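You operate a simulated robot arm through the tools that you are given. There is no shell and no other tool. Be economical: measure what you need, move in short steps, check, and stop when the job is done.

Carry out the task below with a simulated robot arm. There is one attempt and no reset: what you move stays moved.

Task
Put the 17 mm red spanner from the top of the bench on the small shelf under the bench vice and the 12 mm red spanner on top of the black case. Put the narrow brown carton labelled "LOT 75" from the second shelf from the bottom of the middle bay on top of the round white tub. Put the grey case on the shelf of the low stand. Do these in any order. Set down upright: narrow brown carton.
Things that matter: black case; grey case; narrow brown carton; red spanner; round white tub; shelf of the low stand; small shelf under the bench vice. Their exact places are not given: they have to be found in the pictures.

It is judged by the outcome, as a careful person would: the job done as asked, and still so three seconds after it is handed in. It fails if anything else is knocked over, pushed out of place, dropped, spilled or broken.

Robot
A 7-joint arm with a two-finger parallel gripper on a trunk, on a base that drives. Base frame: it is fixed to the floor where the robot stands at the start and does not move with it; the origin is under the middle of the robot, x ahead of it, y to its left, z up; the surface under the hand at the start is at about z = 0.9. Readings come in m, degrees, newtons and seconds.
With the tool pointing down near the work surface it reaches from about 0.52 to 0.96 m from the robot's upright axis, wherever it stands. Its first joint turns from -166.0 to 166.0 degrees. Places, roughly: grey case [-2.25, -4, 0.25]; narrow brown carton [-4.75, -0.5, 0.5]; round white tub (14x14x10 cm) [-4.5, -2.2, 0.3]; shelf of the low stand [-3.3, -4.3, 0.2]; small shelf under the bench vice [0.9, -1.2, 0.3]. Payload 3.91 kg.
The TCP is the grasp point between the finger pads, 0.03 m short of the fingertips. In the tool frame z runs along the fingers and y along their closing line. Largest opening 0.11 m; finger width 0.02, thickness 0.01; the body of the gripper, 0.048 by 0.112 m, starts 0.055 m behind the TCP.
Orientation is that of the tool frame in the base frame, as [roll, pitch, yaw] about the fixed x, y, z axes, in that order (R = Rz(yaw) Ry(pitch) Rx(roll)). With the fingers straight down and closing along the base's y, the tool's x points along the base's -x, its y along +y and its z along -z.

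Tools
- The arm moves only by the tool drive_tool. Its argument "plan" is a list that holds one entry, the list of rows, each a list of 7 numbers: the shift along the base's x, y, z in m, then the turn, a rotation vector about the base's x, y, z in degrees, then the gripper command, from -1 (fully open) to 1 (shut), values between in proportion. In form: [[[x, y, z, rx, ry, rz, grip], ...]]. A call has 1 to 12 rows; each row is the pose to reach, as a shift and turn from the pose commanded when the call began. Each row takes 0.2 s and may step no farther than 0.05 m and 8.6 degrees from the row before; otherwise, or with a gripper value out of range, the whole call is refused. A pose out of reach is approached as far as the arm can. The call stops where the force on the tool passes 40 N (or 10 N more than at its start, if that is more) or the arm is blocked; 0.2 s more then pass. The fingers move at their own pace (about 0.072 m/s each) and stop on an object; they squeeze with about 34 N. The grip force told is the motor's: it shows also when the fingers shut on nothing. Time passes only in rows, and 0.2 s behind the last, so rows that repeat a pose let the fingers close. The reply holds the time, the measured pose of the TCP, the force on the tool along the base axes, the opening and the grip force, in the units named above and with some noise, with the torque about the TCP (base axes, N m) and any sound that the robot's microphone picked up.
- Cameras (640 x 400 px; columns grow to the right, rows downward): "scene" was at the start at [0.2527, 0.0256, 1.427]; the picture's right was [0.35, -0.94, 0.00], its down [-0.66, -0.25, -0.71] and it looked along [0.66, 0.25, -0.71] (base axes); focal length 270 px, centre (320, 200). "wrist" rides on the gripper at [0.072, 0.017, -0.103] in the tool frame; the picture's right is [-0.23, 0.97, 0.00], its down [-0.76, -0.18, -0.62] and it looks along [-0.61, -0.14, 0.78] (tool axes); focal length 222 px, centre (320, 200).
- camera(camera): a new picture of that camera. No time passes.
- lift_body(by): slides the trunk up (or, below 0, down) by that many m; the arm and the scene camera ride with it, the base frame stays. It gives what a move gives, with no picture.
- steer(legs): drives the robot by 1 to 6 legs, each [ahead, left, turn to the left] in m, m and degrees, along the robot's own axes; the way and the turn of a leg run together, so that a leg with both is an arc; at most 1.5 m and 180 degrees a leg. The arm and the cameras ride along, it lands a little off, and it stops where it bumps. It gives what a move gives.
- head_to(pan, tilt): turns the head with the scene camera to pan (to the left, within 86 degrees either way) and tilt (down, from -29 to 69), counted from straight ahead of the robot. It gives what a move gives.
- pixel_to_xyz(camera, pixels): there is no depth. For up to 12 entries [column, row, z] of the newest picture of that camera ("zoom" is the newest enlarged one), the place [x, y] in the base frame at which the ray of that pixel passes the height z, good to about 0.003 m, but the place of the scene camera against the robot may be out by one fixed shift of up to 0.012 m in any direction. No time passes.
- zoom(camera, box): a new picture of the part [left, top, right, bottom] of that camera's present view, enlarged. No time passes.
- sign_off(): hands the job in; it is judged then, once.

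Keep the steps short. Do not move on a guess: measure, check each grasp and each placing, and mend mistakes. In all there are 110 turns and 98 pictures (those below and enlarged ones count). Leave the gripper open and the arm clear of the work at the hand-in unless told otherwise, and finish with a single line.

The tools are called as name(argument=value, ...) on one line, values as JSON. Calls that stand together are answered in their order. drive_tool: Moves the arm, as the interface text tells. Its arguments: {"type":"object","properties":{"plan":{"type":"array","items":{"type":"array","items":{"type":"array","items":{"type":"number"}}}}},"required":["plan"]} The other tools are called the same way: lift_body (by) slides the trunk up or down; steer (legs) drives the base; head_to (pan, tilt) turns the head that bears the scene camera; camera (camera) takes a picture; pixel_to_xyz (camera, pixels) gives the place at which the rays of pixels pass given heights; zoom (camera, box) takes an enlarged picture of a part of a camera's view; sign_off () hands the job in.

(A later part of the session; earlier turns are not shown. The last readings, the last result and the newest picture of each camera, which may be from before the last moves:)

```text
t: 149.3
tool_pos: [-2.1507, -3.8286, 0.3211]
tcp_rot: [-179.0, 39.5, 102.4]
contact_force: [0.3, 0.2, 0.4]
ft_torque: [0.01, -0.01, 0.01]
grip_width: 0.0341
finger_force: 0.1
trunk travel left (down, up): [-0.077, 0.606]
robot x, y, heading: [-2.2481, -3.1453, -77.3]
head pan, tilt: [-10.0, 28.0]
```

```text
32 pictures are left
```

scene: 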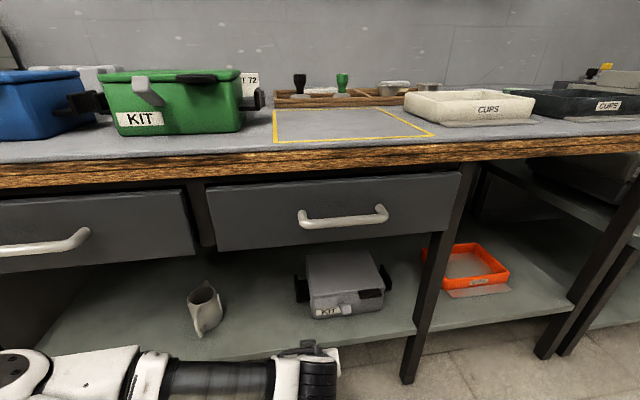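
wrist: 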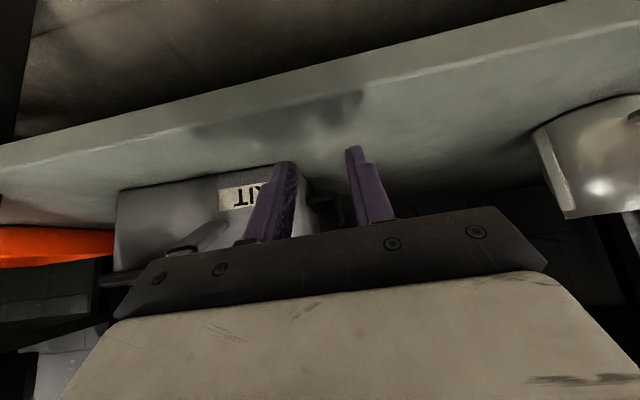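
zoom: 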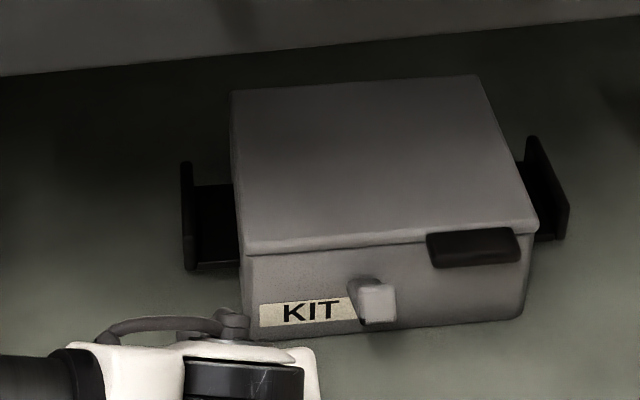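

Plate: front (-2.113,-3.970), rear (-2.103,-4.050); case side 4 cm inside of it; case yaw ≈ 97°. Go to pre-grasp (-2.118,-3.93,0.325), turn -5°, opening 40 mm, then check in the wrist view.

drive_tool(plan=[[[0.01, -0.02, 0.004, 0, 0, -2, 0.27], [0.02, -0.05, 0.004, 0, 0, -4, 0.27], [0.033, -0.08, 0.004, 0, 0, -5, 0.27], [0.033, -0.101, 0.004, 0, 0, -5, 0.27], [0.033, -0.101, 0.004, 0, 0, -5, 0.27]]])

zoom(camera="wrist", box=[220, 110, 460, 260])

```text
t: 150.5
tool_pos: [-2.1176, -3.9292, 0.3252]
tcp_rot: [-179.0, 39.7, 97.3]
contact_force: [0.4, 7.8, 6.7]
ft_torque: [0.06, 0.06, -0.26]
grip_width: 0.04
finger_force: 0.2
trunk travel left (down, up): [-0.077, 0.606]
robot x, y, heading: [-2.2486, -3.1523, -77.5]
head pan, tilt: [-10.0, 28.0]
```

```text
2.67 times, centred on (340, 185) of wrist
```

zoom: 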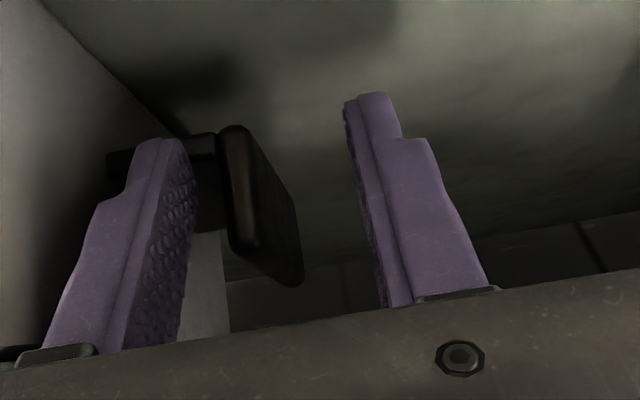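

Good view: the plate is between the fingers; the inner fingertip touches the ledge's front edge. Back 1 cm, rise 2 cm, then advance over the ledge.

drive_tool(plan=[[[-0.002, 0.012, 0.005, 0, 0, 0, 0.27], [-0.002, 0.012, 0.022, 0, 0, 0, 0.27], [0.001, -0.01, 0.022, 0, 0, 0, 0.27], [0.003, -0.025, 0.022, 0, 0, 0, 0.27], [0.003, -0.025, 0.022, 0, 0, 0, 0.27]]])

zoom(camera="wrist", box=[220, 110, 460, 260])

```text
t: 151.7
tool_pos: [-2.1138, -3.9549, 0.3484]
tcp_rot: [-179.1, 39.6, 97.4]
contact_force: [0.4, -0.3, -0.2]
ft_torque: [0.02, 0.01, 0.01]
grip_width: 0.0403
finger_force: 0.1
trunk travel left (down, up): [-0.077, 0.606]
robot x, y, heading: [-2.2522, -3.1483, -77.5]
head pan, tilt: [-10.0, 28.0]
```

```text
2.67 times, centred on (340, 185) of wrist
```

zoom: 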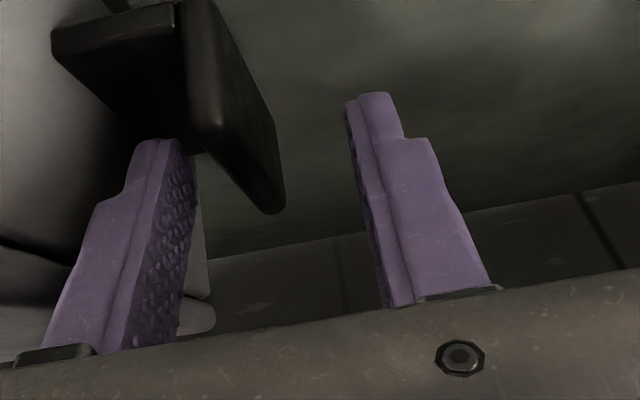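

Inner finger sits above the ledge, between plate and case. Shift 4 mm inward and advance 5 cm along the plate.

drive_tool(plan=[[[-0.003, -0.012, 0, 0, 0, 0, 0.27], [-0.001, -0.03, 0, 0, 0, 0, 0.27], [0.001, -0.045, -0.003, 0, 0, 0, 0.27], [0.002, -0.055, -0.006, 0, 0, 0, 0.27], [0.002, -0.055, -0.006, 0, 0, 0, 0.27]]])

zoom(camera="wrist", box=[220, 60, 460, 260])

```text
t: 152.9
tool_pos: [-2.1124, -3.9926, 0.3329]
tcp_rot: [-178.8, 38.6, 97.1]
contact_force: [4.1, 10.9, 30.0]
ft_torque: [0.5, 1.13, -0.71]
grip_width: 0.04
finger_force: 0.1
trunk travel left (down, up): [-0.077, 0.606]
robot x, y, heading: [-2.254, -3.1464, -77.6]
head pan, tilt: [-10.0, 28.0]
```

```text
2.00 times, centred on (340, 160) of wrist
```

zoom: 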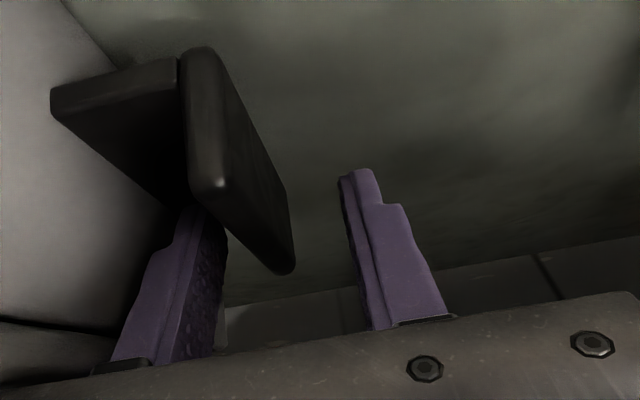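

Push-back shows the hand is blocked higher up (probably wrist against the drawer bottom). Back off 4 cm, and tilt 12° more to lower the wrist.

drive_tool(plan=[[[0, 0.02, 0.008, 0, 0, 0, 0.27], [-0.002, 0.04, 0.008, 0, 0, 0, 0.27], [-0.003, 0.045, 0.008, -4, -0.5, 0, 0.27], [-0.003, 0.045, 0.008, -8, -1, 0, 0.27], [-0.003, 0.045, 0.008, -12, -1.5, 0, 0.27], [-0.003, 0.045, 0.008, -12, -1.5, 0, 0.27]]])

zoom(camera="scene", box=[180, 200, 420, 350])

```text
t: 153.2
tool_pos: [-2.1149, -3.9919, 0.3326]
tcp_rot: [-178.5, 38.7, 97.6]
contact_force: [6.5, -18.9, 46.5]
ft_torque: [0.06, 1.24, 0.37]
grip_width: 0.0388
finger_force: 0.1
trunk travel left (down, up): [-0.077, 0.606]
robot x, y, heading: [-2.2527, -3.1482, -77.3]
head pan, tilt: [-10.0, 28.0]
stopped in row 1: the force on the tool passed its limit at 54 N (the readings are from after the stop); the commanded pose is now the measured one
```

```text
2.67 times, centred on (300, 275) of scene
```

zoom: 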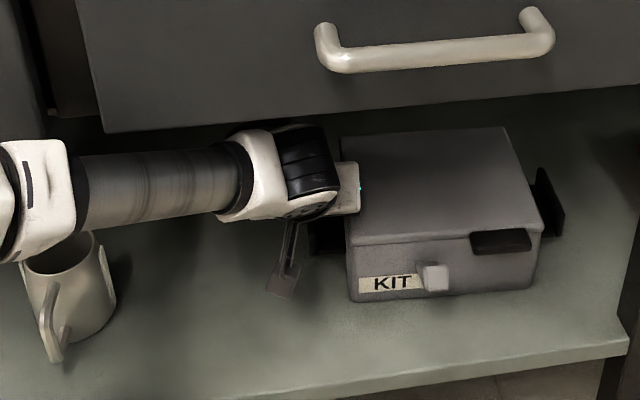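

The hand is wedged between ledge and drawer. Tilting further forward lowers the wrist and raises the tip, so do that alone first.

drive_tool(plan=[[[0, 0, 0, -3, -0.4, 0, 0.27], [0, 0, 0, -6, -0.8, 0, 0.27], [0, 0, 0, -6, -0.8, 0, 0.27]]])

```text
t: 154.1
tool_pos: [-2.1135, -3.9919, 0.3395]
tcp_rot: [-178.7, 45.3, 97.4]
contact_force: [-0.1, -4.7, 14.4]
ft_torque: [0.82, 0.63, 0.17]
grip_width: 0.0402
finger_force: 0.1
trunk travel left (down, up): [-0.077, 0.606]
robot x, y, heading: [-2.2489, -3.1455, -77.5]
head pan, tilt: [-10.0, 28.0]
```

That relieved it (14 N). Tilt 7° more.

drive_tool(plan=[[[0, 0, 0.002, -4, -0.5, 0, 0.27], [0, 0, 0.004, -7, -0.9, 0, 0.27], [0, 0, 0.004, -7, -0.9, 0, 0.27]]])

zoom(camera="wrist", box=[180, 60, 500, 260])

zoom(camera="scene", box=[140, 200, 420, 375])

```text
t: 154.8
tool_pos: [-2.1146, -3.9933, 0.3455]
tcp_rot: [-178.7, 52.4, 97.6]
contact_force: [4.1, -12.4, 33.2]
ft_torque: [1.97, 1.66, 0.31]
grip_width: 0.0406
finger_force: 0.1
trunk travel left (down, up): [-0.077, 0.606]
robot x, y, heading: [-2.2527, -3.1482, -77.5]
head pan, tilt: [-10.0, 28.0]
```

```text
2.00 times, centred on (340, 160) of wrist
```

zoom: 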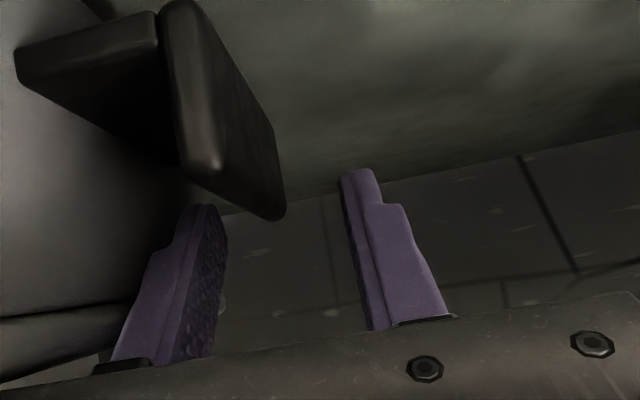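

```text
2.29 times, centred on (280, 288) of scene
```

zoom: 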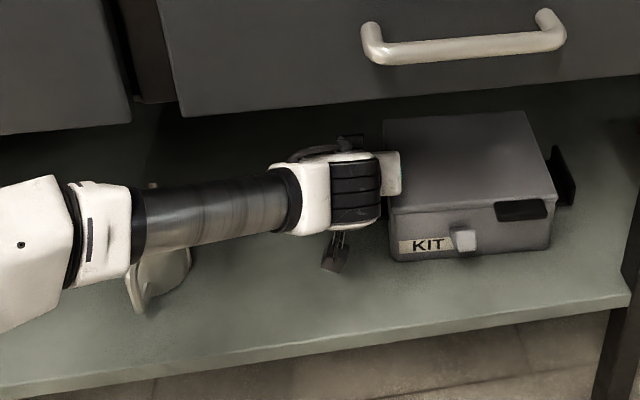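

Contact is now my gripper body on the case's front-top corner, and the plate is ~12 mm inward of finger centre. I'll rise, shift inward, come back 3 cm so the body clears the case front, then lower so the fingertips straddle the plate's front end.

drive_tool(plan=[[[-0.006, -0.001, 0.007, 0, 0, 0, 0.27], [-0.012, -0.001, 0.007, 0, 0, 0, 0.27], [-0.014, 0.012, 0.007, 0, 0, 0, 0.27], [-0.016, 0.028, 0.004, 0, 0, 0, 0.27], [-0.016, 0.028, -0.006, 0, 0, 0, 0.27], [-0.016, 0.028, -0.014, 0, 0, 0, 0.27], [-0.016, 0.028, -0.014, 0, 0, 0, 0.27]]])

zoom(camera="wrist", box=[180, 60, 500, 260])

```text
t: 156.0
tool_pos: [-2.131, -3.9683, 0.3483]
tcp_rot: [-178.6, 53.2, 97.7]
contact_force: [2.0, -6.0, 23.2]
ft_torque: [1.19, 0.87, 0.45]
grip_width: 0.0373
finger_force: 0.0
trunk travel left (down, up): [-0.077, 0.606]
robot x, y, heading: [-2.253, -3.1443, -77.4]
head pan, tilt: [-10.0, 28.0]
stopped in row 5: the force on the tool passed its limit at 50 N (the readings are from after the stop); the commanded pose is now the measured one
```

```text
2.00 times, centred on (340, 160) of wrist
```

zoom: 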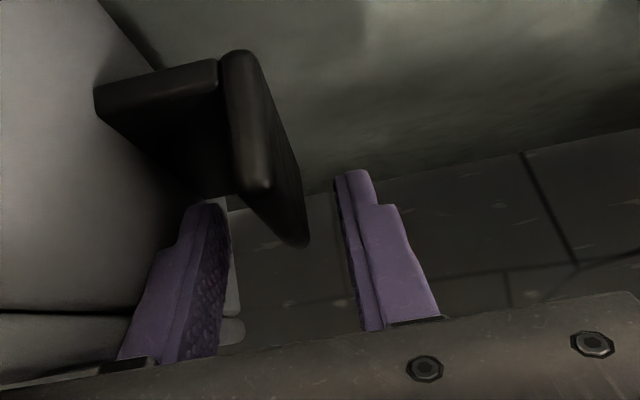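

The body still rests on the case top; under the drawer there isn't room to grip the ear. Better: pull the case forward first by the latch at its front centre. Back off, move in front of the latch, and look.

drive_tool(plan=[[[0.001, 0.01, 0.01, 0, 0, 0, 0.27], [-0.002, 0.045, 0.012, 0, 0, 0, 0.1], [-0.01, 0.085, 0.01, 0, 0, 0, 0.1], [-0.05, 0.085, 0.0, 0, 0, 0, 0.1], [-0.09, 0.08, -0.005, 0, 0, 0, 0.1], [-0.115, 0.078, -0.01, 0, 0, 0, 0.1], [-0.115, 0.078, -0.01, 0, 0, 0, 0.1]]])

camera(camera="wrist")

zoom(camera="scene", box=[170, 220, 420, 376])

```text
t: 157.6
tool_pos: [-2.2472, -3.8881, 0.3315]
tcp_rot: [-178.6, 52.3, 97.5]
contact_force: [4.6, 3.2, 3.8]
ft_torque: [-0.07, 0.04, 0.04]
grip_width: 0.0469
finger_force: 0.1
trunk travel left (down, up): [-0.077, 0.606]
robot x, y, heading: [-2.2528, -3.1476, -77.4]
head pan, tilt: [-10.0, 28.0]
```

```text
24 pictures are left
```

wrist: 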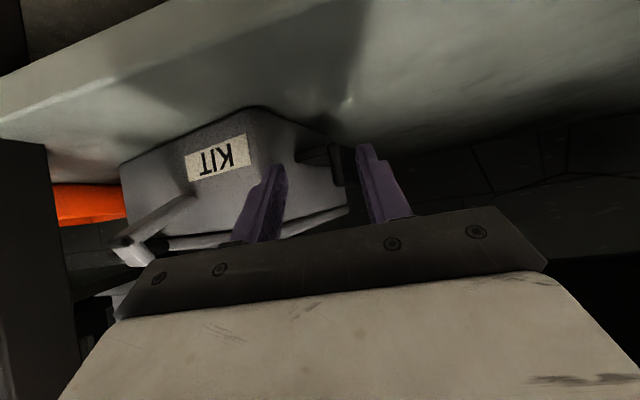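

```text
2.56 times, centred on (295, 298) of scene
```

zoom: 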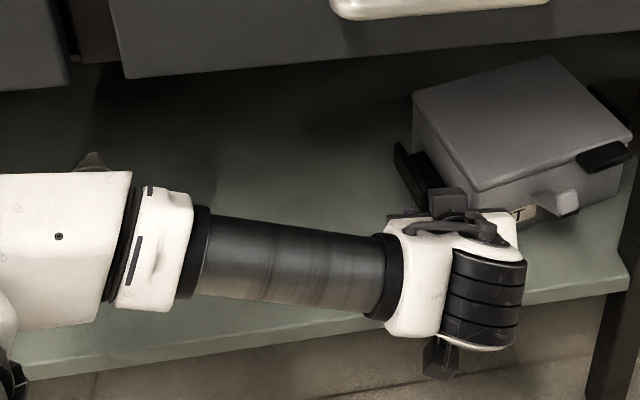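

The case was dragged: it slid easily and turned, so it's light, and its left ear now faces forward. Measure its new pose.

pixel_to_xyz(camera="zoom", pixels=[[478, 190, 0.342], [630, 132, 0.342], [415, 95, 0.342], [553, 56, 0.342], [398, 145, 0.33], [440, 195, 0.33], [625, 260, 0.26], [395, 165, 0.3], [130, 75, 0.54], [100, 155, 0.36]])

zoom(camera="wrist", box=[100, 80, 440, 290])

```text
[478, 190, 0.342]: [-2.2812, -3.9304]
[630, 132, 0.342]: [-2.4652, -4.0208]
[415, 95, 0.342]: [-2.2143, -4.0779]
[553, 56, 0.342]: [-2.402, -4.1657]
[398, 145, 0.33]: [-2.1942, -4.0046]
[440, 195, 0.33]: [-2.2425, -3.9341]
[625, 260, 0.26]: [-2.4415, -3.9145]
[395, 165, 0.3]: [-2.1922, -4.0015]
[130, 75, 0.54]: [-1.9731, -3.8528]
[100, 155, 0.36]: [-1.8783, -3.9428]
```

```text
1.88 times, centred on (270, 185) of wrist
```

zoom: 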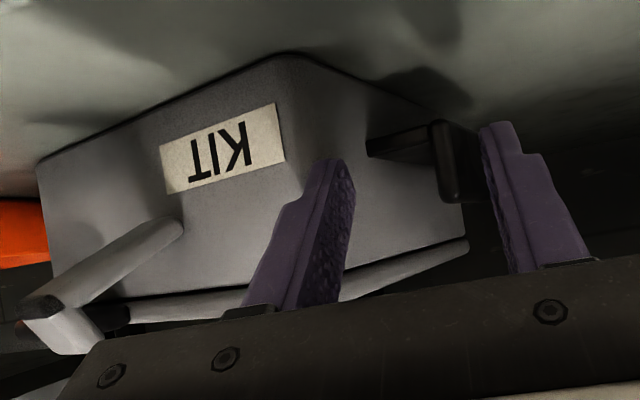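

Ear front end ≈ (-2.237,-3.934), case yaw ≈ 26°. Back 2 cm, yaw +18.5° to line up, then advance so the fingertips straddle the ear's front end.

drive_tool(plan=[[[-0.002, 0.02, 0.004, 0, 0, 0, 0.2], [-0.004, 0.025, 0.004, 0, 0, 7, 0.2], [-0.008, 0.022, 0.004, 0, 0, 14, 0.2], [-0.012, 0.015, 0.003, 0, 0, 18.5, 0.2], [-0.01, 0.008, 0.002, 0, 0, 18.5, 0.2], [-0.01, 0.008, 0.002, 0, 0, 18.5, 0.2]]])

zoom(camera="wrist", box=[180, 60, 500, 260])

```text
t: 159.0
tool_pos: [-2.2563, -3.8798, 0.3366]
tcp_rot: [-178.6, 52.5, 116.1]
contact_force: [-0.1, -0.6, -0.4]
ft_torque: [0.04, 0.01, -0.07]
grip_width: 0.0441
finger_force: 0.1
trunk travel left (down, up): [-0.077, 0.606]
robot x, y, heading: [-2.2538, -3.1461, -77.5]
head pan, tilt: [-10.0, 28.0]
```

```text
2.00 times, centred on (340, 160) of wrist
```

zoom: 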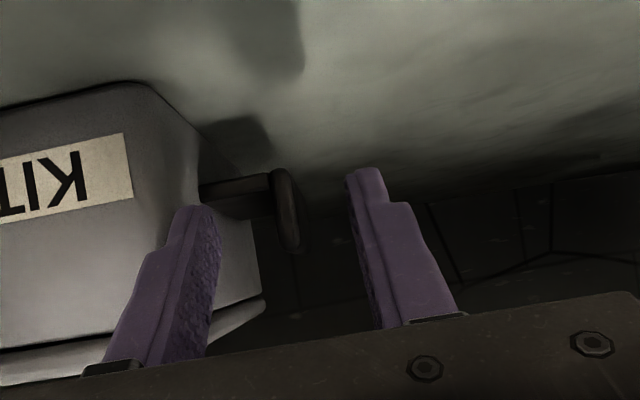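

Well lined up. Narrow to 34 mm, lower 7 mm, advance 5.2 cm, then close.

drive_tool(plan=[[[0.0, 0.0, -0.004, 0, 0, 0, 0.38], [0.006, -0.014, -0.007, 0, 0, 0, 0.38], [0.012, -0.028, -0.007, 0, 0, 0, 0.38], [0.018, -0.04, -0.007, 0, 0, 0, 0.38], [0.0213, -0.0473, -0.007, 0, 0, 0, 0.38], [0.0213, -0.0473, -0.007, 0, 0, 0, 1], [0.0213, -0.0473, -0.007, 0, 0, 0, 1], [0.0213, -0.0473, -0.007, 0, 0, 0, 1]]])

zoom(camera="wrist", box=[180, 60, 500, 260])

```text
t: 160.8
tool_pos: [-2.2342, -3.9283, 0.3289]
tcp_rot: [-178.6, 52.5, 116.0]
contact_force: [-1.2, 3.8, 6.0]
ft_torque: [0.12, -0.41, -0.39]
grip_width: 0.0101
finger_force: 33.5
trunk travel left (down, up): [-0.077, 0.606]
robot x, y, heading: [-2.2529, -3.1441, -77.5]
head pan, tilt: [-10.0, 28.0]
```

```text
2.00 times, centred on (340, 160) of wrist
```

zoom: 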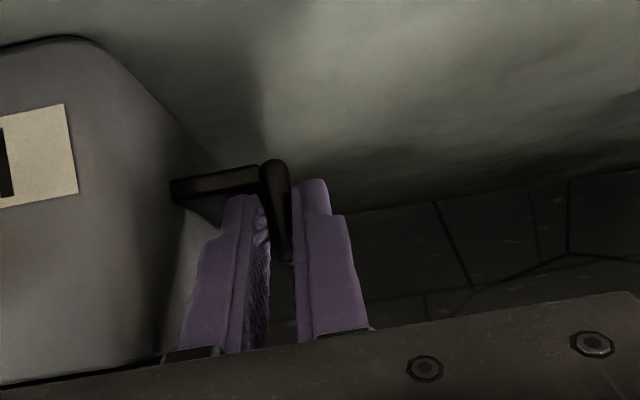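

The plate is gripped (10 mm). Test-lift 8 mm and read the load.

drive_tool(plan=[[[0, 0, 0.004, 0, 0, 0, 1], [0, 0, 0.008, 0, 0, 0, 1], [0, 0, 0.008, 0, 0, 0, 1]]])

zoom(camera="wrist", box=[0, 40, 480, 340])

```text
t: 161.6
tool_pos: [-2.2331, -3.9274, 0.3352]
tcp_rot: [-178.6, 52.3, 116.1]
contact_force: [-0.2, 0.1, -5.8]
ft_torque: [0.6, -0.54, -0.01]
grip_width: 0.0096
finger_force: 34.0
trunk travel left (down, up): [-0.077, 0.606]
robot x, y, heading: [-2.252, -3.1479, -77.7]
head pan, tilt: [-10.0, 28.0]
```

```text
1.33 times, centred on (240, 190) of wrist
```

zoom: 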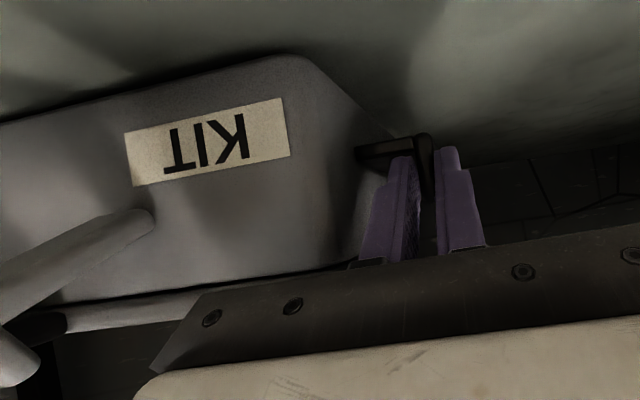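

Readings fit the whole case hanging at ~6 N with its centre where expected, and the grip holds. Lift 2.5 cm more, and move +x 0.1 m to clear the middle leg, slowly.

drive_tool(plan=[[[0, 0, 0.008, 0, 0, 0, 1], [0, 0, 0.016, 0, 0, 0, 1], [0, 0, 0.025, 0, 0, 0, 1], [0.015, 0.005, 0.025, 0, 0, 0, 1], [0.03, 0.01, 0.025, 0, 0, 0, 1], [0.045, 0.015, 0.025, 0, 0, 0, 1], [0.06, 0.02, 0.025, 0, 0, 0, 1], [0.075, 0.025, 0.025, 0, 0, 0, 1], [0.09, 0.03, 0.025, 0, 0, 0, 1], [0.1, 0.03, 0.025, 0, 0, 0, 1]]])

zoom(camera="scene", box=[150, 200, 470, 400])

```text
t: 163.8
tool_pos: [-2.1347, -3.8977, 0.3606]
tcp_rot: [-178.5, 52.5, 116.0]
contact_force: [-0.4, 0.5, -6.0]
ft_torque: [0.6, -0.54, 0.02]
grip_width: 0.0097
finger_force: 34.1
trunk travel left (down, up): [-0.077, 0.606]
robot x, y, heading: [-2.251, -3.1434, -77.4]
head pan, tilt: [-10.0, 28.0]
```

```text
2.00 times, centred on (310, 300) of scene
```

zoom: 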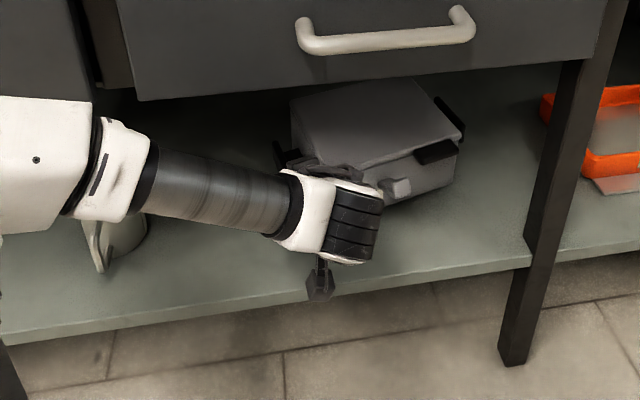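

Held level and clear of the leg. Now drive straight out of the bench (back 0.5, left 0.12).

steer(legs=[[-0.5, 0.12, 0]])

lift_body(by=0.1)

head_to(pan=-45, tilt=25)

camera(camera="scene")

```text
t: 166.8
tool_pos: [-2.1283, -3.3812, 0.3613]
tcp_rot: [-178.6, 52.5, 115.7]
contact_force: [0.5, -0.1, -6.0]
ft_torque: [0.6, -0.59, 0.0]
grip_width: 0.0097
finger_force: 34.6
trunk travel left (down, up): [-0.077, 0.606]
robot x, y, heading: [-2.2414, -2.6299, -77.9]
head pan, tilt: [-10.0, 28.0]
```

```text
t: 168.2
tool_pos: [-2.1293, -3.3825, 0.4612]
tcp_rot: [-178.5, 52.5, 115.8]
contact_force: [-0.3, -0.5, -5.3]
ft_torque: [0.57, -0.57, -0.01]
grip_width: 0.0097
finger_force: 34.1
trunk travel left (down, up): [-0.177, 0.506]
robot x, y, heading: [-2.245, -2.6322, -77.9]
head pan, tilt: [-10.0, 28.0]
```

```text
t: 169.2
tool_pos: [-2.1285, -3.3819, 0.4595]
tcp_rot: [-178.6, 52.6, 115.8]
contact_force: [-0.4, -0.8, -5.8]
ft_torque: [0.6, -0.53, -0.02]
grip_width: 0.0097
finger_force: 33.7
trunk travel left (down, up): [-0.177, 0.506]
robot x, y, heading: [-2.2462, -2.6298, -78.0]
head pan, tilt: [-45.0, 25.0]
```

```text
17 pictures are left
```

scene: 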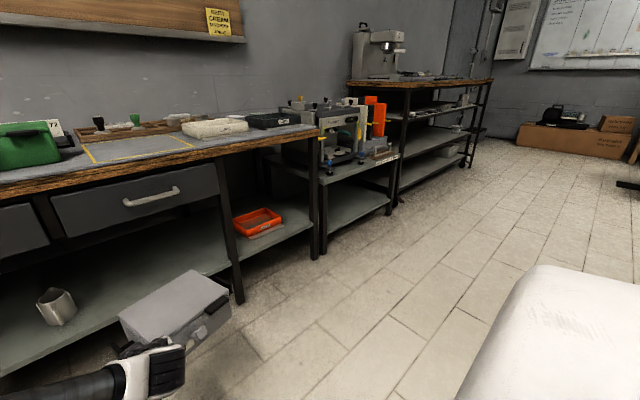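

Case is out and held. Only 17 pictures remain, so I measure the low stand from this one.

pixel_to_xyz(camera="scene", pixels=[[322, 254, 0], [392, 212, 0], [326, 234, 0.2], [326, 234, 0.15], [390, 200, 0.2], [390, 200, 0.15], [326, 183, 0.5], [326, 183, 0.45], [396, 156, 0.5], [396, 156, 0.45], [241, 303, 0], [312, 262, 0]])

zoom(camera="scene", box=[220, 90, 440, 270])

```text
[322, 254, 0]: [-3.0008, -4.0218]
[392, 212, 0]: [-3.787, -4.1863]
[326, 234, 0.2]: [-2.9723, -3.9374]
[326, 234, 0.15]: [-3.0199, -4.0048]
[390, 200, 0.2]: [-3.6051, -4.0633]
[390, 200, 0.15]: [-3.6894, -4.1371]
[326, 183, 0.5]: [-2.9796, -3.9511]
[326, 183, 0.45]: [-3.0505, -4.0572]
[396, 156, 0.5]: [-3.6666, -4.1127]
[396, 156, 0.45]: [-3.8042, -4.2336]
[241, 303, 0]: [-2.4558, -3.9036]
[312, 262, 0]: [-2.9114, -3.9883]
```

```text
2.22 times, centred on (330, 180) of scene
```

zoom: 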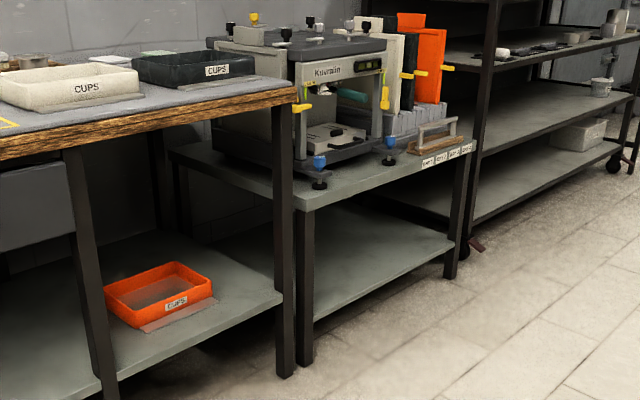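

Stand: front edge from (-3.0,-4.02) to (-3.74,-4.16), shelf z≈0.15, top underside ≈0.44. Turn 8° left and slide right ~1.49 m to stand before it, keeping the arm as it is.

steer(legs=[[0, 0, 8], [-0.08, -1.49, 0]])

lift_body(by=-0.1)

head_to(pan=0, tilt=30)

camera(camera="scene")

```text
t: 181.5
tool_pos: [-3.4438, -3.8017, 0.46]
tcp_rot: [-178.6, 52.6, 124.1]
contact_force: [0.3, 0.3, -5.6]
ft_torque: [0.66, -0.48, -0.01]
grip_width: 0.01
finger_force: 33.7
trunk travel left (down, up): [-0.177, 0.506]
robot x, y, heading: [-3.6657, -3.0739, -69.6]
head pan, tilt: [-45.0, 25.0]
```

```text
t: 182.8
tool_pos: [-3.443, -3.8016, 0.361]
tcp_rot: [-178.6, 52.4, 124.1]
contact_force: [-0.2, 0.2, -4.9]
ft_torque: [0.67, -0.44, -0.01]
grip_width: 0.0098
finger_force: 33.8
trunk travel left (down, up): [-0.077, 0.606]
robot x, y, heading: [-3.6658, -3.0727, -69.7]
head pan, tilt: [-45.0, 25.0]
```

```text
t: 183.9
tool_pos: [-3.4426, -3.8021, 0.3602]
tcp_rot: [-178.6, 52.5, 124.1]
contact_force: [0.2, -0.3, -6.1]
ft_torque: [0.63, -0.47, 0.0]
grip_width: 0.01
finger_force: 34.0
trunk travel left (down, up): [-0.077, 0.606]
robot x, y, heading: [-3.6694, -3.073, -69.4]
head pan, tilt: [0.0, 30.0]
```

```text
15 pictures are left
```

scene: 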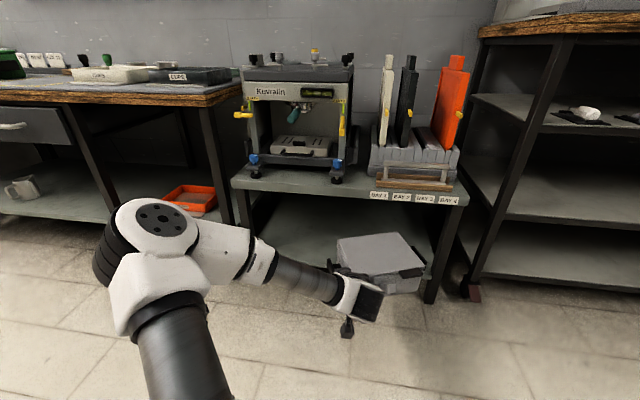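

The case looks a bit too far right relative to the stand's right leg (430,300). Measure.

pixel_to_xyz(camera="scene", pixels=[[430, 302, 0], [437, 262, 0.15], [437, 262, 0.2], [466, 196, 0.45], [466, 196, 0.5], [232, 185, 0.45], [232, 185, 0.5], [300, 262, 0.15], [385, 222, 0.15], [232, 222, 0.3]])

zoom(camera="scene", box=[220, 150, 480, 330])

```text
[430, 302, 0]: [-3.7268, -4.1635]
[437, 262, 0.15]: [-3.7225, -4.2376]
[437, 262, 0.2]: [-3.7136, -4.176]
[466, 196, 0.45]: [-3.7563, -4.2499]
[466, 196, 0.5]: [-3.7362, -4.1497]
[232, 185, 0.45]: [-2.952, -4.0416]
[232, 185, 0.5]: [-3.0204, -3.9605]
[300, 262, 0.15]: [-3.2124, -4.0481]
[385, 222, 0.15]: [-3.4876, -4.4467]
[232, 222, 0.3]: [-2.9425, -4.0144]
```

```text
2.22 times, centred on (350, 240) of scene
```

zoom: 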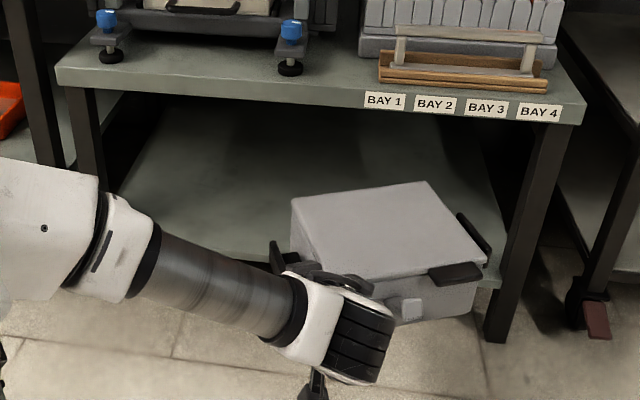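

Right clearance is fine for moving in. Check elbow position against the left legs.

pixel_to_xyz(camera="scene", pixels=[[158, 217, 0.45], [158, 217, 0.55], [230, 250, 0.5], [355, 295, 0.45], [105, 255, 0.4]])

```text
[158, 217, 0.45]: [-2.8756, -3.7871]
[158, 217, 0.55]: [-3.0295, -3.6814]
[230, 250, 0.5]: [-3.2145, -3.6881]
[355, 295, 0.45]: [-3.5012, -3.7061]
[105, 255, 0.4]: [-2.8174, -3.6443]
```

Elbow is near z≈0.6 and would approach the bench leg if only the base moved; so I'll move the base 0.19 ahead and extend the arm for the rest. First lower 5 cm.

drive_tool(plan=[[[0, 0, -0.015, 0, 0, 0, 1], [0, 0, -0.03, 0, 0, 0, 1], [0, 0, -0.045, 0, 0, 0, 1], [0, 0, -0.06, 0, 0, 0, 1], [0, 0, -0.06, 0, 0, 0, 1]]])

steer(legs=[[0.19, -0.03, 0]])

drive_tool(plan=[[[0.007, -0.018, 0, 0, 0, 0, 1], [0.014, -0.037, 0, 0, 0, 0, 1], [0.021, -0.056, 0, 0, 0, 0, 1], [0.028, -0.075, 0, 0, 0, 0, 1], [0.035, -0.094, 0, 0, 0, 0, 1], [0.042, -0.112, 0, 0, 0, 0, 1], [0.048, -0.13, 0, 0, 0, 0, 1], [0.048, -0.13, 0, 0, 0, 0, 1]]])

camera(camera="scene")

```text
t: 185.1
tool_pos: [-3.4442, -3.8022, 0.3004]
tcp_rot: [-178.6, 52.5, 123.9]
contact_force: [0.5, -0.8, -5.4]
ft_torque: [0.65, -0.46, -0.04]
grip_width: 0.0097
finger_force: 34.0
trunk travel left (down, up): [-0.077, 0.606]
robot x, y, heading: [-3.6663, -3.0715, -69.4]
head pan, tilt: [0.0, 30.0]
```

```text
t: 186.7
tool_pos: [-3.4041, -3.9903, 0.3012]
tcp_rot: [-178.6, 52.4, 124.2]
contact_force: [1.2, 0.5, -5.5]
ft_torque: [0.67, -0.46, -0.01]
grip_width: 0.0099
finger_force: 34.5
trunk travel left (down, up): [-0.077, 0.606]
robot x, y, heading: [-3.627, -3.2593, -69.2]
head pan, tilt: [0.0, 30.0]
```

```text
t: 188.5
tool_pos: [-3.3578, -4.1215, 0.3001]
tcp_rot: [-178.6, 52.3, 124.1]
contact_force: [0.1, -0.4, -5.2]
ft_torque: [0.68, -0.43, 0.0]
grip_width: 0.0099
finger_force: 34.1
trunk travel left (down, up): [-0.077, 0.606]
robot x, y, heading: [-3.6249, -3.2605, -69.3]
head pan, tilt: [0.0, 30.0]
```

```text
13 pictures are left
```

scene: 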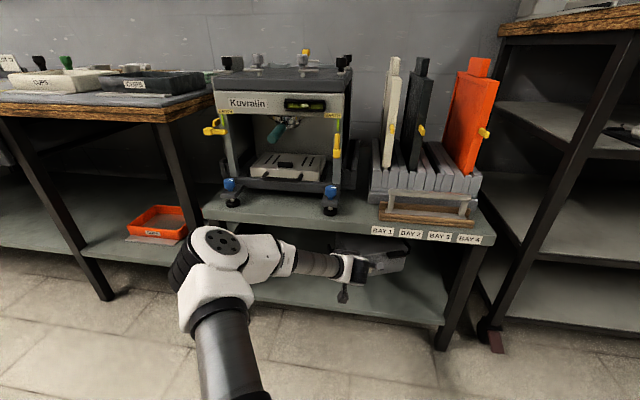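

Case is over the shelf. Move 4 cm further in with the base, then lower gently to contact.

steer(legs=[[0.045, 0, 0]])

drive_tool(plan=[[[0, 0, -0.012, 0, 0, 0, 1], [0, 0, -0.024, 0, 0, 0, 1], [0, 0, -0.036, 0, 0, 0, 1], [0, 0, -0.046, 0, 0, 0, 1], [0, 0, -0.054, 0, 0, 0, 1], [0, 0, -0.062, 0, 0, 0, 1], [0, 0, -0.062, 0, 0, 0, 1]]])

```text
t: 189.4
tool_pos: [-3.3425, -4.1619, 0.3008]
tcp_rot: [-178.6, 52.5, 124.1]
contact_force: [0.8, -0.4, -5.5]
ft_torque: [0.64, -0.48, 0.0]
grip_width: 0.0098
finger_force: 33.4
trunk travel left (down, up): [-0.077, 0.606]
robot x, y, heading: [-3.6095, -3.3028, -69.7]
head pan, tilt: [0.0, 30.0]
```

```text
t: 191.0
tool_pos: [-3.3419, -4.163, 0.2373]
tcp_rot: [-178.6, 52.4, 124.2]
contact_force: [0.7, -0.5, -6.2]
ft_torque: [0.67, -0.43, -0.03]
grip_width: 0.01
finger_force: 34.2
trunk travel left (down, up): [-0.077, 0.606]
robot x, y, heading: [-3.6101, -3.3011, -69.2]
head pan, tilt: [0.0, 30.0]
```

Still hanging freely. Continue down in 4 mm rows.

drive_tool(plan=[[[0, 0, -0.005, 0, 0, 0, 1], [0, 0, -0.01, 0, 0, 0, 1], [0, 0, -0.014, 0, 0, 0, 1], [0, 0, -0.018, 0, 0, 0, 1], [0, 0, -0.018, 0, 0, 0, 1]]])

```text
t: 192.2
tool_pos: [-3.3435, -4.1617, 0.2196]
tcp_rot: [-178.5, 52.4, 124.0]
contact_force: [0.8, -0.1, -5.2]
ft_torque: [0.69, -0.49, -0.04]
grip_width: 0.0099
finger_force: 33.9
trunk travel left (down, up): [-0.077, 0.606]
robot x, y, heading: [-3.6113, -3.3029, -69.6]
head pan, tilt: [0.0, 30.0]
```

drive_tool(plan=[[[0, 0, -0.005, 0, 0, 0, 1], [0, 0, -0.01, 0, 0, 0, 1], [0, 0, -0.014, 0, 0, 0, 1], [0, 0, -0.014, 0, 0, 0, 1]]])

zoom(camera="scene", box=[240, 210, 480, 360])

```text
t: 193.2
tool_pos: [-3.342, -4.1644, 0.2132]
tcp_rot: [-178.3, 52.9, 124.2]
contact_force: [0.7, 8.9, 31.5]
ft_torque: [-0.68, -0.09, 0.18]
grip_width: 0.0097
finger_force: 33.8
trunk travel left (down, up): [-0.077, 0.606]
robot x, y, heading: [-3.612, -3.3019, -69.5]
head pan, tilt: [0.0, 30.0]
```

```text
2.67 times, centred on (360, 285) of scene
```

zoom: 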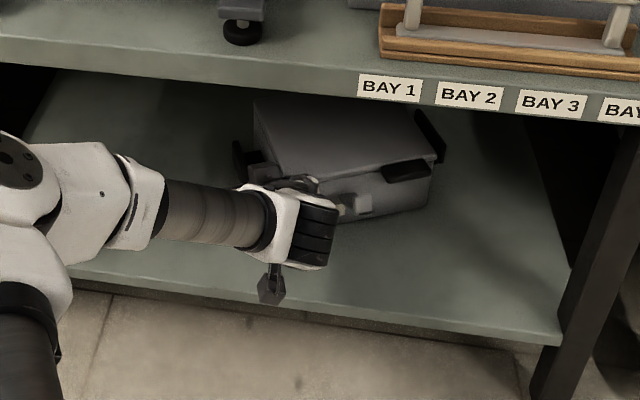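

On the shelf (31 N contact). Ease up 3 mm, open to 32 mm, and withdraw straight back along the ear.

drive_tool(plan=[[[0, 0, 0.004, 0, 0, 0, 0.9], [0, 0, 0.005, 0, 0, 0, 0.42], [0, 0, 0.005, 0, 0, 0, 0.42], [-0.006, 0.008, 0.006, 0, 0, 0, 0.42], [-0.017, 0.025, 0.008, 0, 0, 0, 0.42], [-0.034, 0.05, 0.01, 0, 0, 0, 0.42], [-0.05, 0.075, 0.012, 0, 0, 0, 0.42], [-0.067, 0.1, 0.015, 0, 0, 0, 0.42], [-0.067, 0.14, 0.015, 0, 0, 0, 0.42]]])

zoom(camera="scene", box=[240, 210, 480, 360])

```text
t: 195.2
tool_pos: [-3.4099, -4.0219, 0.2221]
tcp_rot: [-178.6, 52.4, 124.1]
contact_force: [0.3, -0.2, 0.0]
ft_torque: [0.03, 0.01, 0.03]
grip_width: 0.0321
finger_force: 0.1
trunk travel left (down, up): [-0.077, 0.606]
robot x, y, heading: [-3.6103, -3.3031, -69.4]
head pan, tilt: [0.0, 30.0]
```

```text
2.67 times, centred on (360, 285) of scene
```

zoom: 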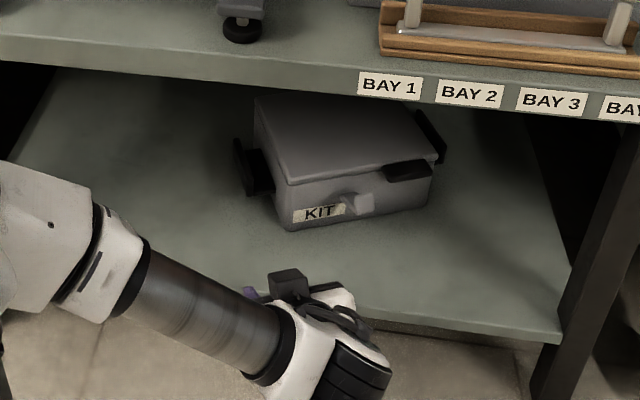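

The grey case stands on the stand's shelf. Back away, raise the trunk, then turn around toward the carts and shelving to look.

steer(legs=[[-0.2, 0.2, 0]])

lift_body(by=0.4)

drive_tool(plan=[[[-0.01, 0.03, 0.03, 0, 0, 0, 0], [-0.02, 0.06, 0.06, 0, 0, 0, -0.5], [-0.03, 0.09, 0.09, 0, 0, 0, -1]]])

steer(legs=[[0, 0, 170]])

head_to(pan=10, tilt=20)

camera(camera="scene")

```text
t: 197.4
tool_pos: [-3.2941, -3.7696, 0.2215]
tcp_rot: [-178.5, 52.5, 124.0]
contact_force: [-0.4, 0.2, 0.0]
ft_torque: [0.0, 0.0, 0.03]
grip_width: 0.0318
finger_force: 0.1
trunk travel left (down, up): [-0.077, 0.606]
robot x, y, heading: [-3.494, -3.0497, -69.5]
head pan, tilt: [0.0, 30.0]
```

```text
t: 201.2
tool_pos: [-3.2943, -3.7692, 0.6223]
tcp_rot: [-178.7, 52.5, 124.1]
contact_force: [-0.3, 0.1, 0.3]
ft_torque: [0.01, -0.02, -0.01]
grip_width: 0.0315
finger_force: 0.1
trunk travel left (down, up): [-0.477, 0.206]
robot x, y, heading: [-3.4973, -3.0476, -69.3]
head pan, tilt: [0.0, 30.0]
```

```text
t: 202.0
tool_pos: [-3.3241, -3.6797, 0.7145]
tcp_rot: [-178.6, 52.5, 124.2]
contact_force: [-0.5, 1.0, -0.2]
ft_torque: [-0.04, -0.02, -0.02]
grip_width: 0.1099
finger_force: 0.0
trunk travel left (down, up): [-0.477, 0.206]
robot x, y, heading: [-3.4942, -3.0477, -69.1]
head pan, tilt: [0.0, 30.0]
```

```text
t: 209.6
tool_pos: [-3.5579, -2.395, 0.7146]
tcp_rot: [-178.6, 52.5, -65.5]
contact_force: [-0.3, -0.8, 0.5]
ft_torque: [-0.01, -0.01, 0.0]
grip_width: 0.1099
finger_force: 0.0
trunk travel left (down, up): [-0.477, 0.206]
robot x, y, heading: [-3.4969, -3.0486, 100.8]
head pan, tilt: [0.0, 30.0]
```

```text
t: 210.3
tool_pos: [-3.5583, -2.3969, 0.7143]
tcp_rot: [-178.6, 52.5, -65.5]
contact_force: [0.6, 0.2, -0.7]
ft_torque: [0.0, 0.03, 0.01]
grip_width: 0.1099
finger_force: 0.0
trunk travel left (down, up): [-0.477, 0.206]
robot x, y, heading: [-3.4966, -3.0519, 100.7]
head pan, tilt: [10.0, 20.0]
```

```text
10 pictures are left
```

scene: 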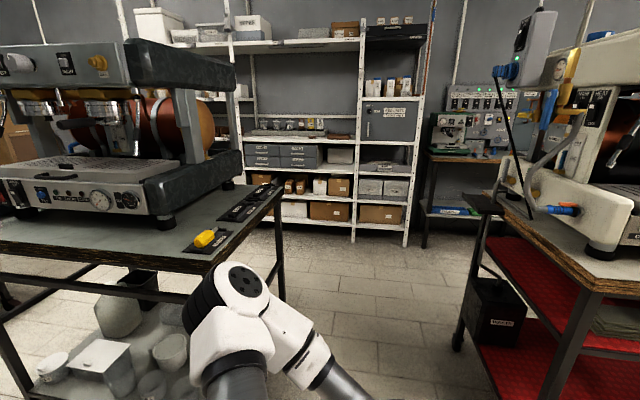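

The gap between the carts leads to the shelving; cartons stand on the second shelf of the middle bay near (262–340,187). Zoom on them, and on the tubs on the left cart.

zoom(camera="scene", box=[235, 160, 365, 235])

zoom(camera="scene", box=[0, 255, 230, 400])

pixel_to_xyz(camera="scene", pixels=[[248, 222, 0], [353, 240, 0], [405, 245, 0], [252, 197, 0.45], [350, 201, 0.45], [283, 299, 0], [460, 350, 0], [170, 370, 0.25], [55, 385, 0.25], [120, 395, 0.25], [262, 252, 0.8], [285, 192, 0.45]])

```text
4.92 times, centred on (300, 198) of scene
```

zoom: 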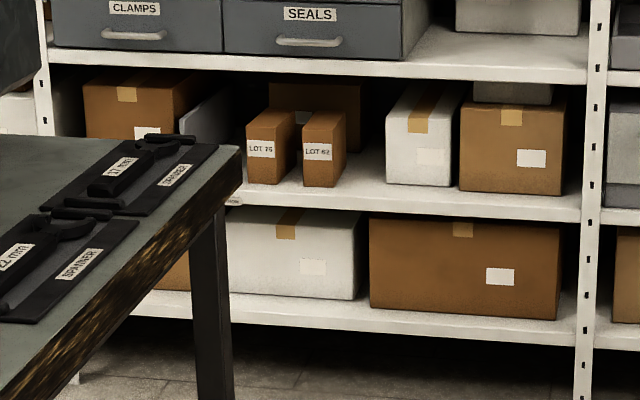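

```text
2.76 times, centred on (115, 328) of scene
```

zoom: 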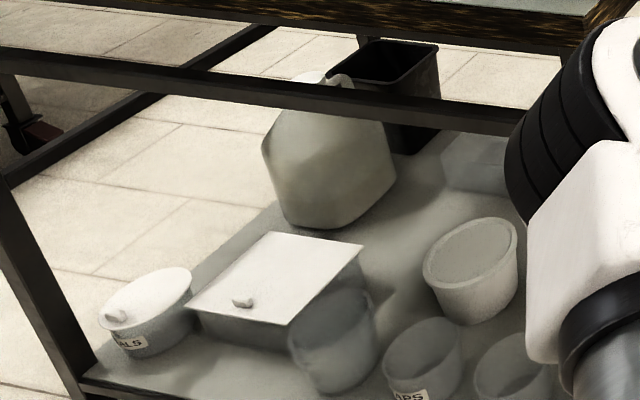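

```text
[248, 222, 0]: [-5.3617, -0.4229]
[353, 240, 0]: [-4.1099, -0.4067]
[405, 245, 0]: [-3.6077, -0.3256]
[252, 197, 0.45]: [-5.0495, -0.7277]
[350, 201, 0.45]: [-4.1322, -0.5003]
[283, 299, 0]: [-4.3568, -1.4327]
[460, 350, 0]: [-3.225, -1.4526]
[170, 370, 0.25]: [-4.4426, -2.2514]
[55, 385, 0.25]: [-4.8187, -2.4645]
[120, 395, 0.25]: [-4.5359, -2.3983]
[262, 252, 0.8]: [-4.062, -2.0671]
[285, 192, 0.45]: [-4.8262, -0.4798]
```

Left narrow carton reads LOT 75 (right one LOT 62); the round white tub is near (-4.44,-2.25). Check gap widths for driving between the carts.

pixel_to_xyz(camera="scene", pixels=[[206, 268, 0.8], [284, 187, 0.8], [470, 338, 0], [467, 283, 0.3], [600, 292, 0.8], [470, 198, 0.8], [580, 290, 0.8], [236, 180, 0.85]])

lift_body(by=0.2)

```text
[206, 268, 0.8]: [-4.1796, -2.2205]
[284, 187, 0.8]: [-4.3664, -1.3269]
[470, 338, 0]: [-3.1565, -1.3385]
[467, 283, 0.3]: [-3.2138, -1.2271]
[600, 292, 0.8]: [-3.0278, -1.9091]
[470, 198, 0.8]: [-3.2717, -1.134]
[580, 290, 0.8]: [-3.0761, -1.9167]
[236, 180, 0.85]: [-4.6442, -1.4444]
```

```text
t: 212.4
tool_pos: [-3.5586, -2.3961, 0.9138]
tcp_rot: [-178.6, 52.4, -65.5]
contact_force: [0.6, -0.4, -0.2]
ft_torque: [0.0, 0.0, 0.0]
grip_width: 0.1102
finger_force: 0.0
trunk travel left (down, up): [-0.677, 0.006]
robot x, y, heading: [-3.496, -3.0466, 101.0]
head pan, tilt: [10.0, 20.0]
```

Gap is ~1.05 m wide and my straight line passes through its middle. Drive ahead 1.83 m, then turn left 24°.

steer(legs=[[1.4, 0, 0], [0.43, 0, 0], [0, 0, 24]])

head_to(pan=10, tilt=35)

camera(camera="scene")

```text
t: 222.8
tool_pos: [-4.1423, -0.697, 0.9137]
tcp_rot: [-178.5, 52.5, -42.5]
contact_force: [0.1, 0.2, 0.5]
ft_torque: [0.02, 0.01, 0.0]
grip_width: 0.1102
finger_force: 0.0
trunk travel left (down, up): [-0.677, 0.006]
robot x, y, heading: [-3.8286, -1.2674, 123.7]
head pan, tilt: [10.0, 20.0]
```

```text
t: 223.6
tool_pos: [-4.1423, -0.6958, 0.9135]
tcp_rot: [-178.6, 52.5, -42.5]
contact_force: [-0.2, -0.3, 0.2]
ft_torque: [-0.01, -0.01, -0.01]
grip_width: 0.11
finger_force: 0.0
trunk travel left (down, up): [-0.677, 0.006]
robot x, y, heading: [-3.8284, -1.2685, 124.2]
head pan, tilt: [10.0, 35.0]
```

```text
7 pictures are left
```

scene: 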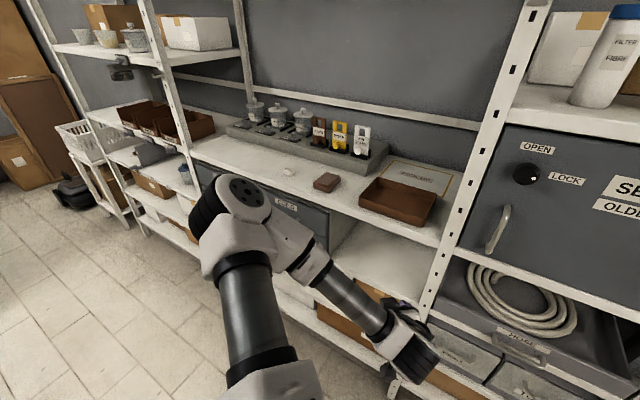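

Cartons are hidden lower down. Retract 5 cm, shift toward (-4.35,-1.05), lower the trunk 0.4, and look.

drive_tool(plan=[[[0.015, -0.03, 0, 0, 0, 0, -1], [0.03, -0.055, 0, 0, 0, 0, -1]]])

steer(legs=[[0.47, 0.31, 0]])

lift_body(by=-0.4)

head_to(pan=-2, tilt=38)

camera(camera="scene")

```text
t: 224.2
tool_pos: [-4.1148, -0.7251, 0.8969]
tcp_rot: [-178.5, 52.5, -42.6]
contact_force: [-0.1, 0.4, 1.1]
ft_torque: [0.0, 0.02, 0.02]
grip_width: 0.1101
finger_force: 0.0
out of reach, approached as far as the arm can: row 1, 2
trunk travel left (down, up): [-0.677, 0.006]
robot x, y, heading: [-3.8287, -1.2727, 124.1]
head pan, tilt: [10.0, 35.0]
```

```text
t: 226.6
tool_pos: [-4.4743, -0.574, 0.8979]
tcp_rot: [-178.2, 51.6, -43.5]
contact_force: [0.5, 0.3, 0.0]
ft_torque: [-0.01, -0.02, -0.01]
grip_width: 0.1099
finger_force: 0.0
trunk travel left (down, up): [-0.677, 0.006]
robot x, y, heading: [-4.1985, -1.1177, 123.9]
head pan, tilt: [10.0, 35.0]
stopped in leg 1: the force on the tool passed its limit at 71 N (the readings are from after the stop); the commanded pose is now the measured one
```

```text
t: 228.3
tool_pos: [-4.4731, -0.5727, 0.7547]
tcp_rot: [-177.0, 52.3, -42.7]
contact_force: [-0.4, -10.4, 14.9]
ft_torque: [0.52, -0.38, -0.14]
grip_width: 0.1067
finger_force: 0.0
trunk travel left (down, up): [-0.53, 0.153]
robot x, y, heading: [-4.1987, -1.1162, 123.8]
head pan, tilt: [10.0, 35.0]
stopped: the force on the tool passed its limit at 78 N (the readings are from after the stop); the commanded pose is now the measured one
```

```text
t: 229.0
tool_pos: [-4.4735, -0.5724, 0.7542]
tcp_rot: [-177.1, 52.3, -42.7]
contact_force: [-0.9, -11.1, 14.5]
ft_torque: [0.44, -0.34, -0.19]
grip_width: 0.1062
finger_force: 0.0
trunk travel left (down, up): [-0.53, 0.153]
robot x, y, heading: [-4.197, -1.1183, 124.1]
head pan, tilt: [-2.0, 38.0]
```

```text
6 pictures are left
```

scene: 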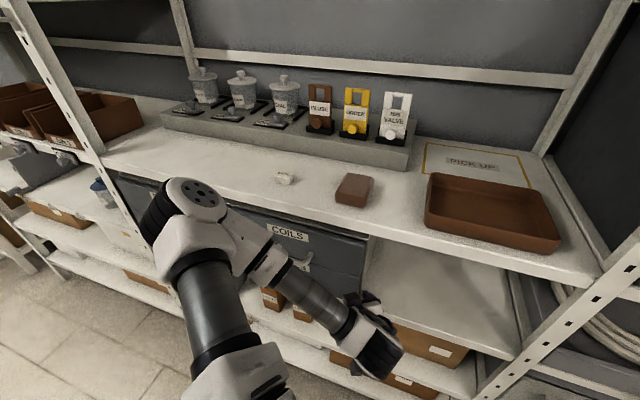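

The fingertips touched the shelf front (it's nearer, y≈-0.55). Back off 12 cm, then lower.

steer(legs=[[-0.13, 0, 0]])

lift_body(by=-0.22)

pixel_to_xyz(camera="scene", pixels=[[272, 306, 0.45], [303, 320, 0.45], [272, 290, 0.6], [303, 305, 0.6], [300, 330, 0.45]])

```text
t: 230.3
tool_pos: [-4.4012, -0.6809, 0.7546]
tcp_rot: [-177.2, 52.0, -42.9]
contact_force: [-0.1, -0.1, -0.3]
ft_torque: [0.05, 0.01, -0.01]
grip_width: 0.11
finger_force: 0.0
trunk travel left (down, up): [-0.53, 0.153]
robot x, y, heading: [-4.127, -1.226, 123.7]
head pan, tilt: [-2.0, 38.0]
```

```text
t: 232.6
tool_pos: [-4.4001, -0.6811, 0.535]
tcp_rot: [-177.2, 52.1, -42.7]
contact_force: [-1.1, -0.7, 0.2]
ft_torque: [-0.02, 0.01, 0.0]
grip_width: 0.11
finger_force: 0.0
trunk travel left (down, up): [-0.31, 0.373]
robot x, y, heading: [-4.1226, -1.2273, 123.9]
head pan, tilt: [-2.0, 38.0]
```

```text
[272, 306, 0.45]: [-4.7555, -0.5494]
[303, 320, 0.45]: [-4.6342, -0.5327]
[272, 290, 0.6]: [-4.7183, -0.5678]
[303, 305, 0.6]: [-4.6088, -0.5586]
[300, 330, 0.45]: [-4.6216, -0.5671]
```

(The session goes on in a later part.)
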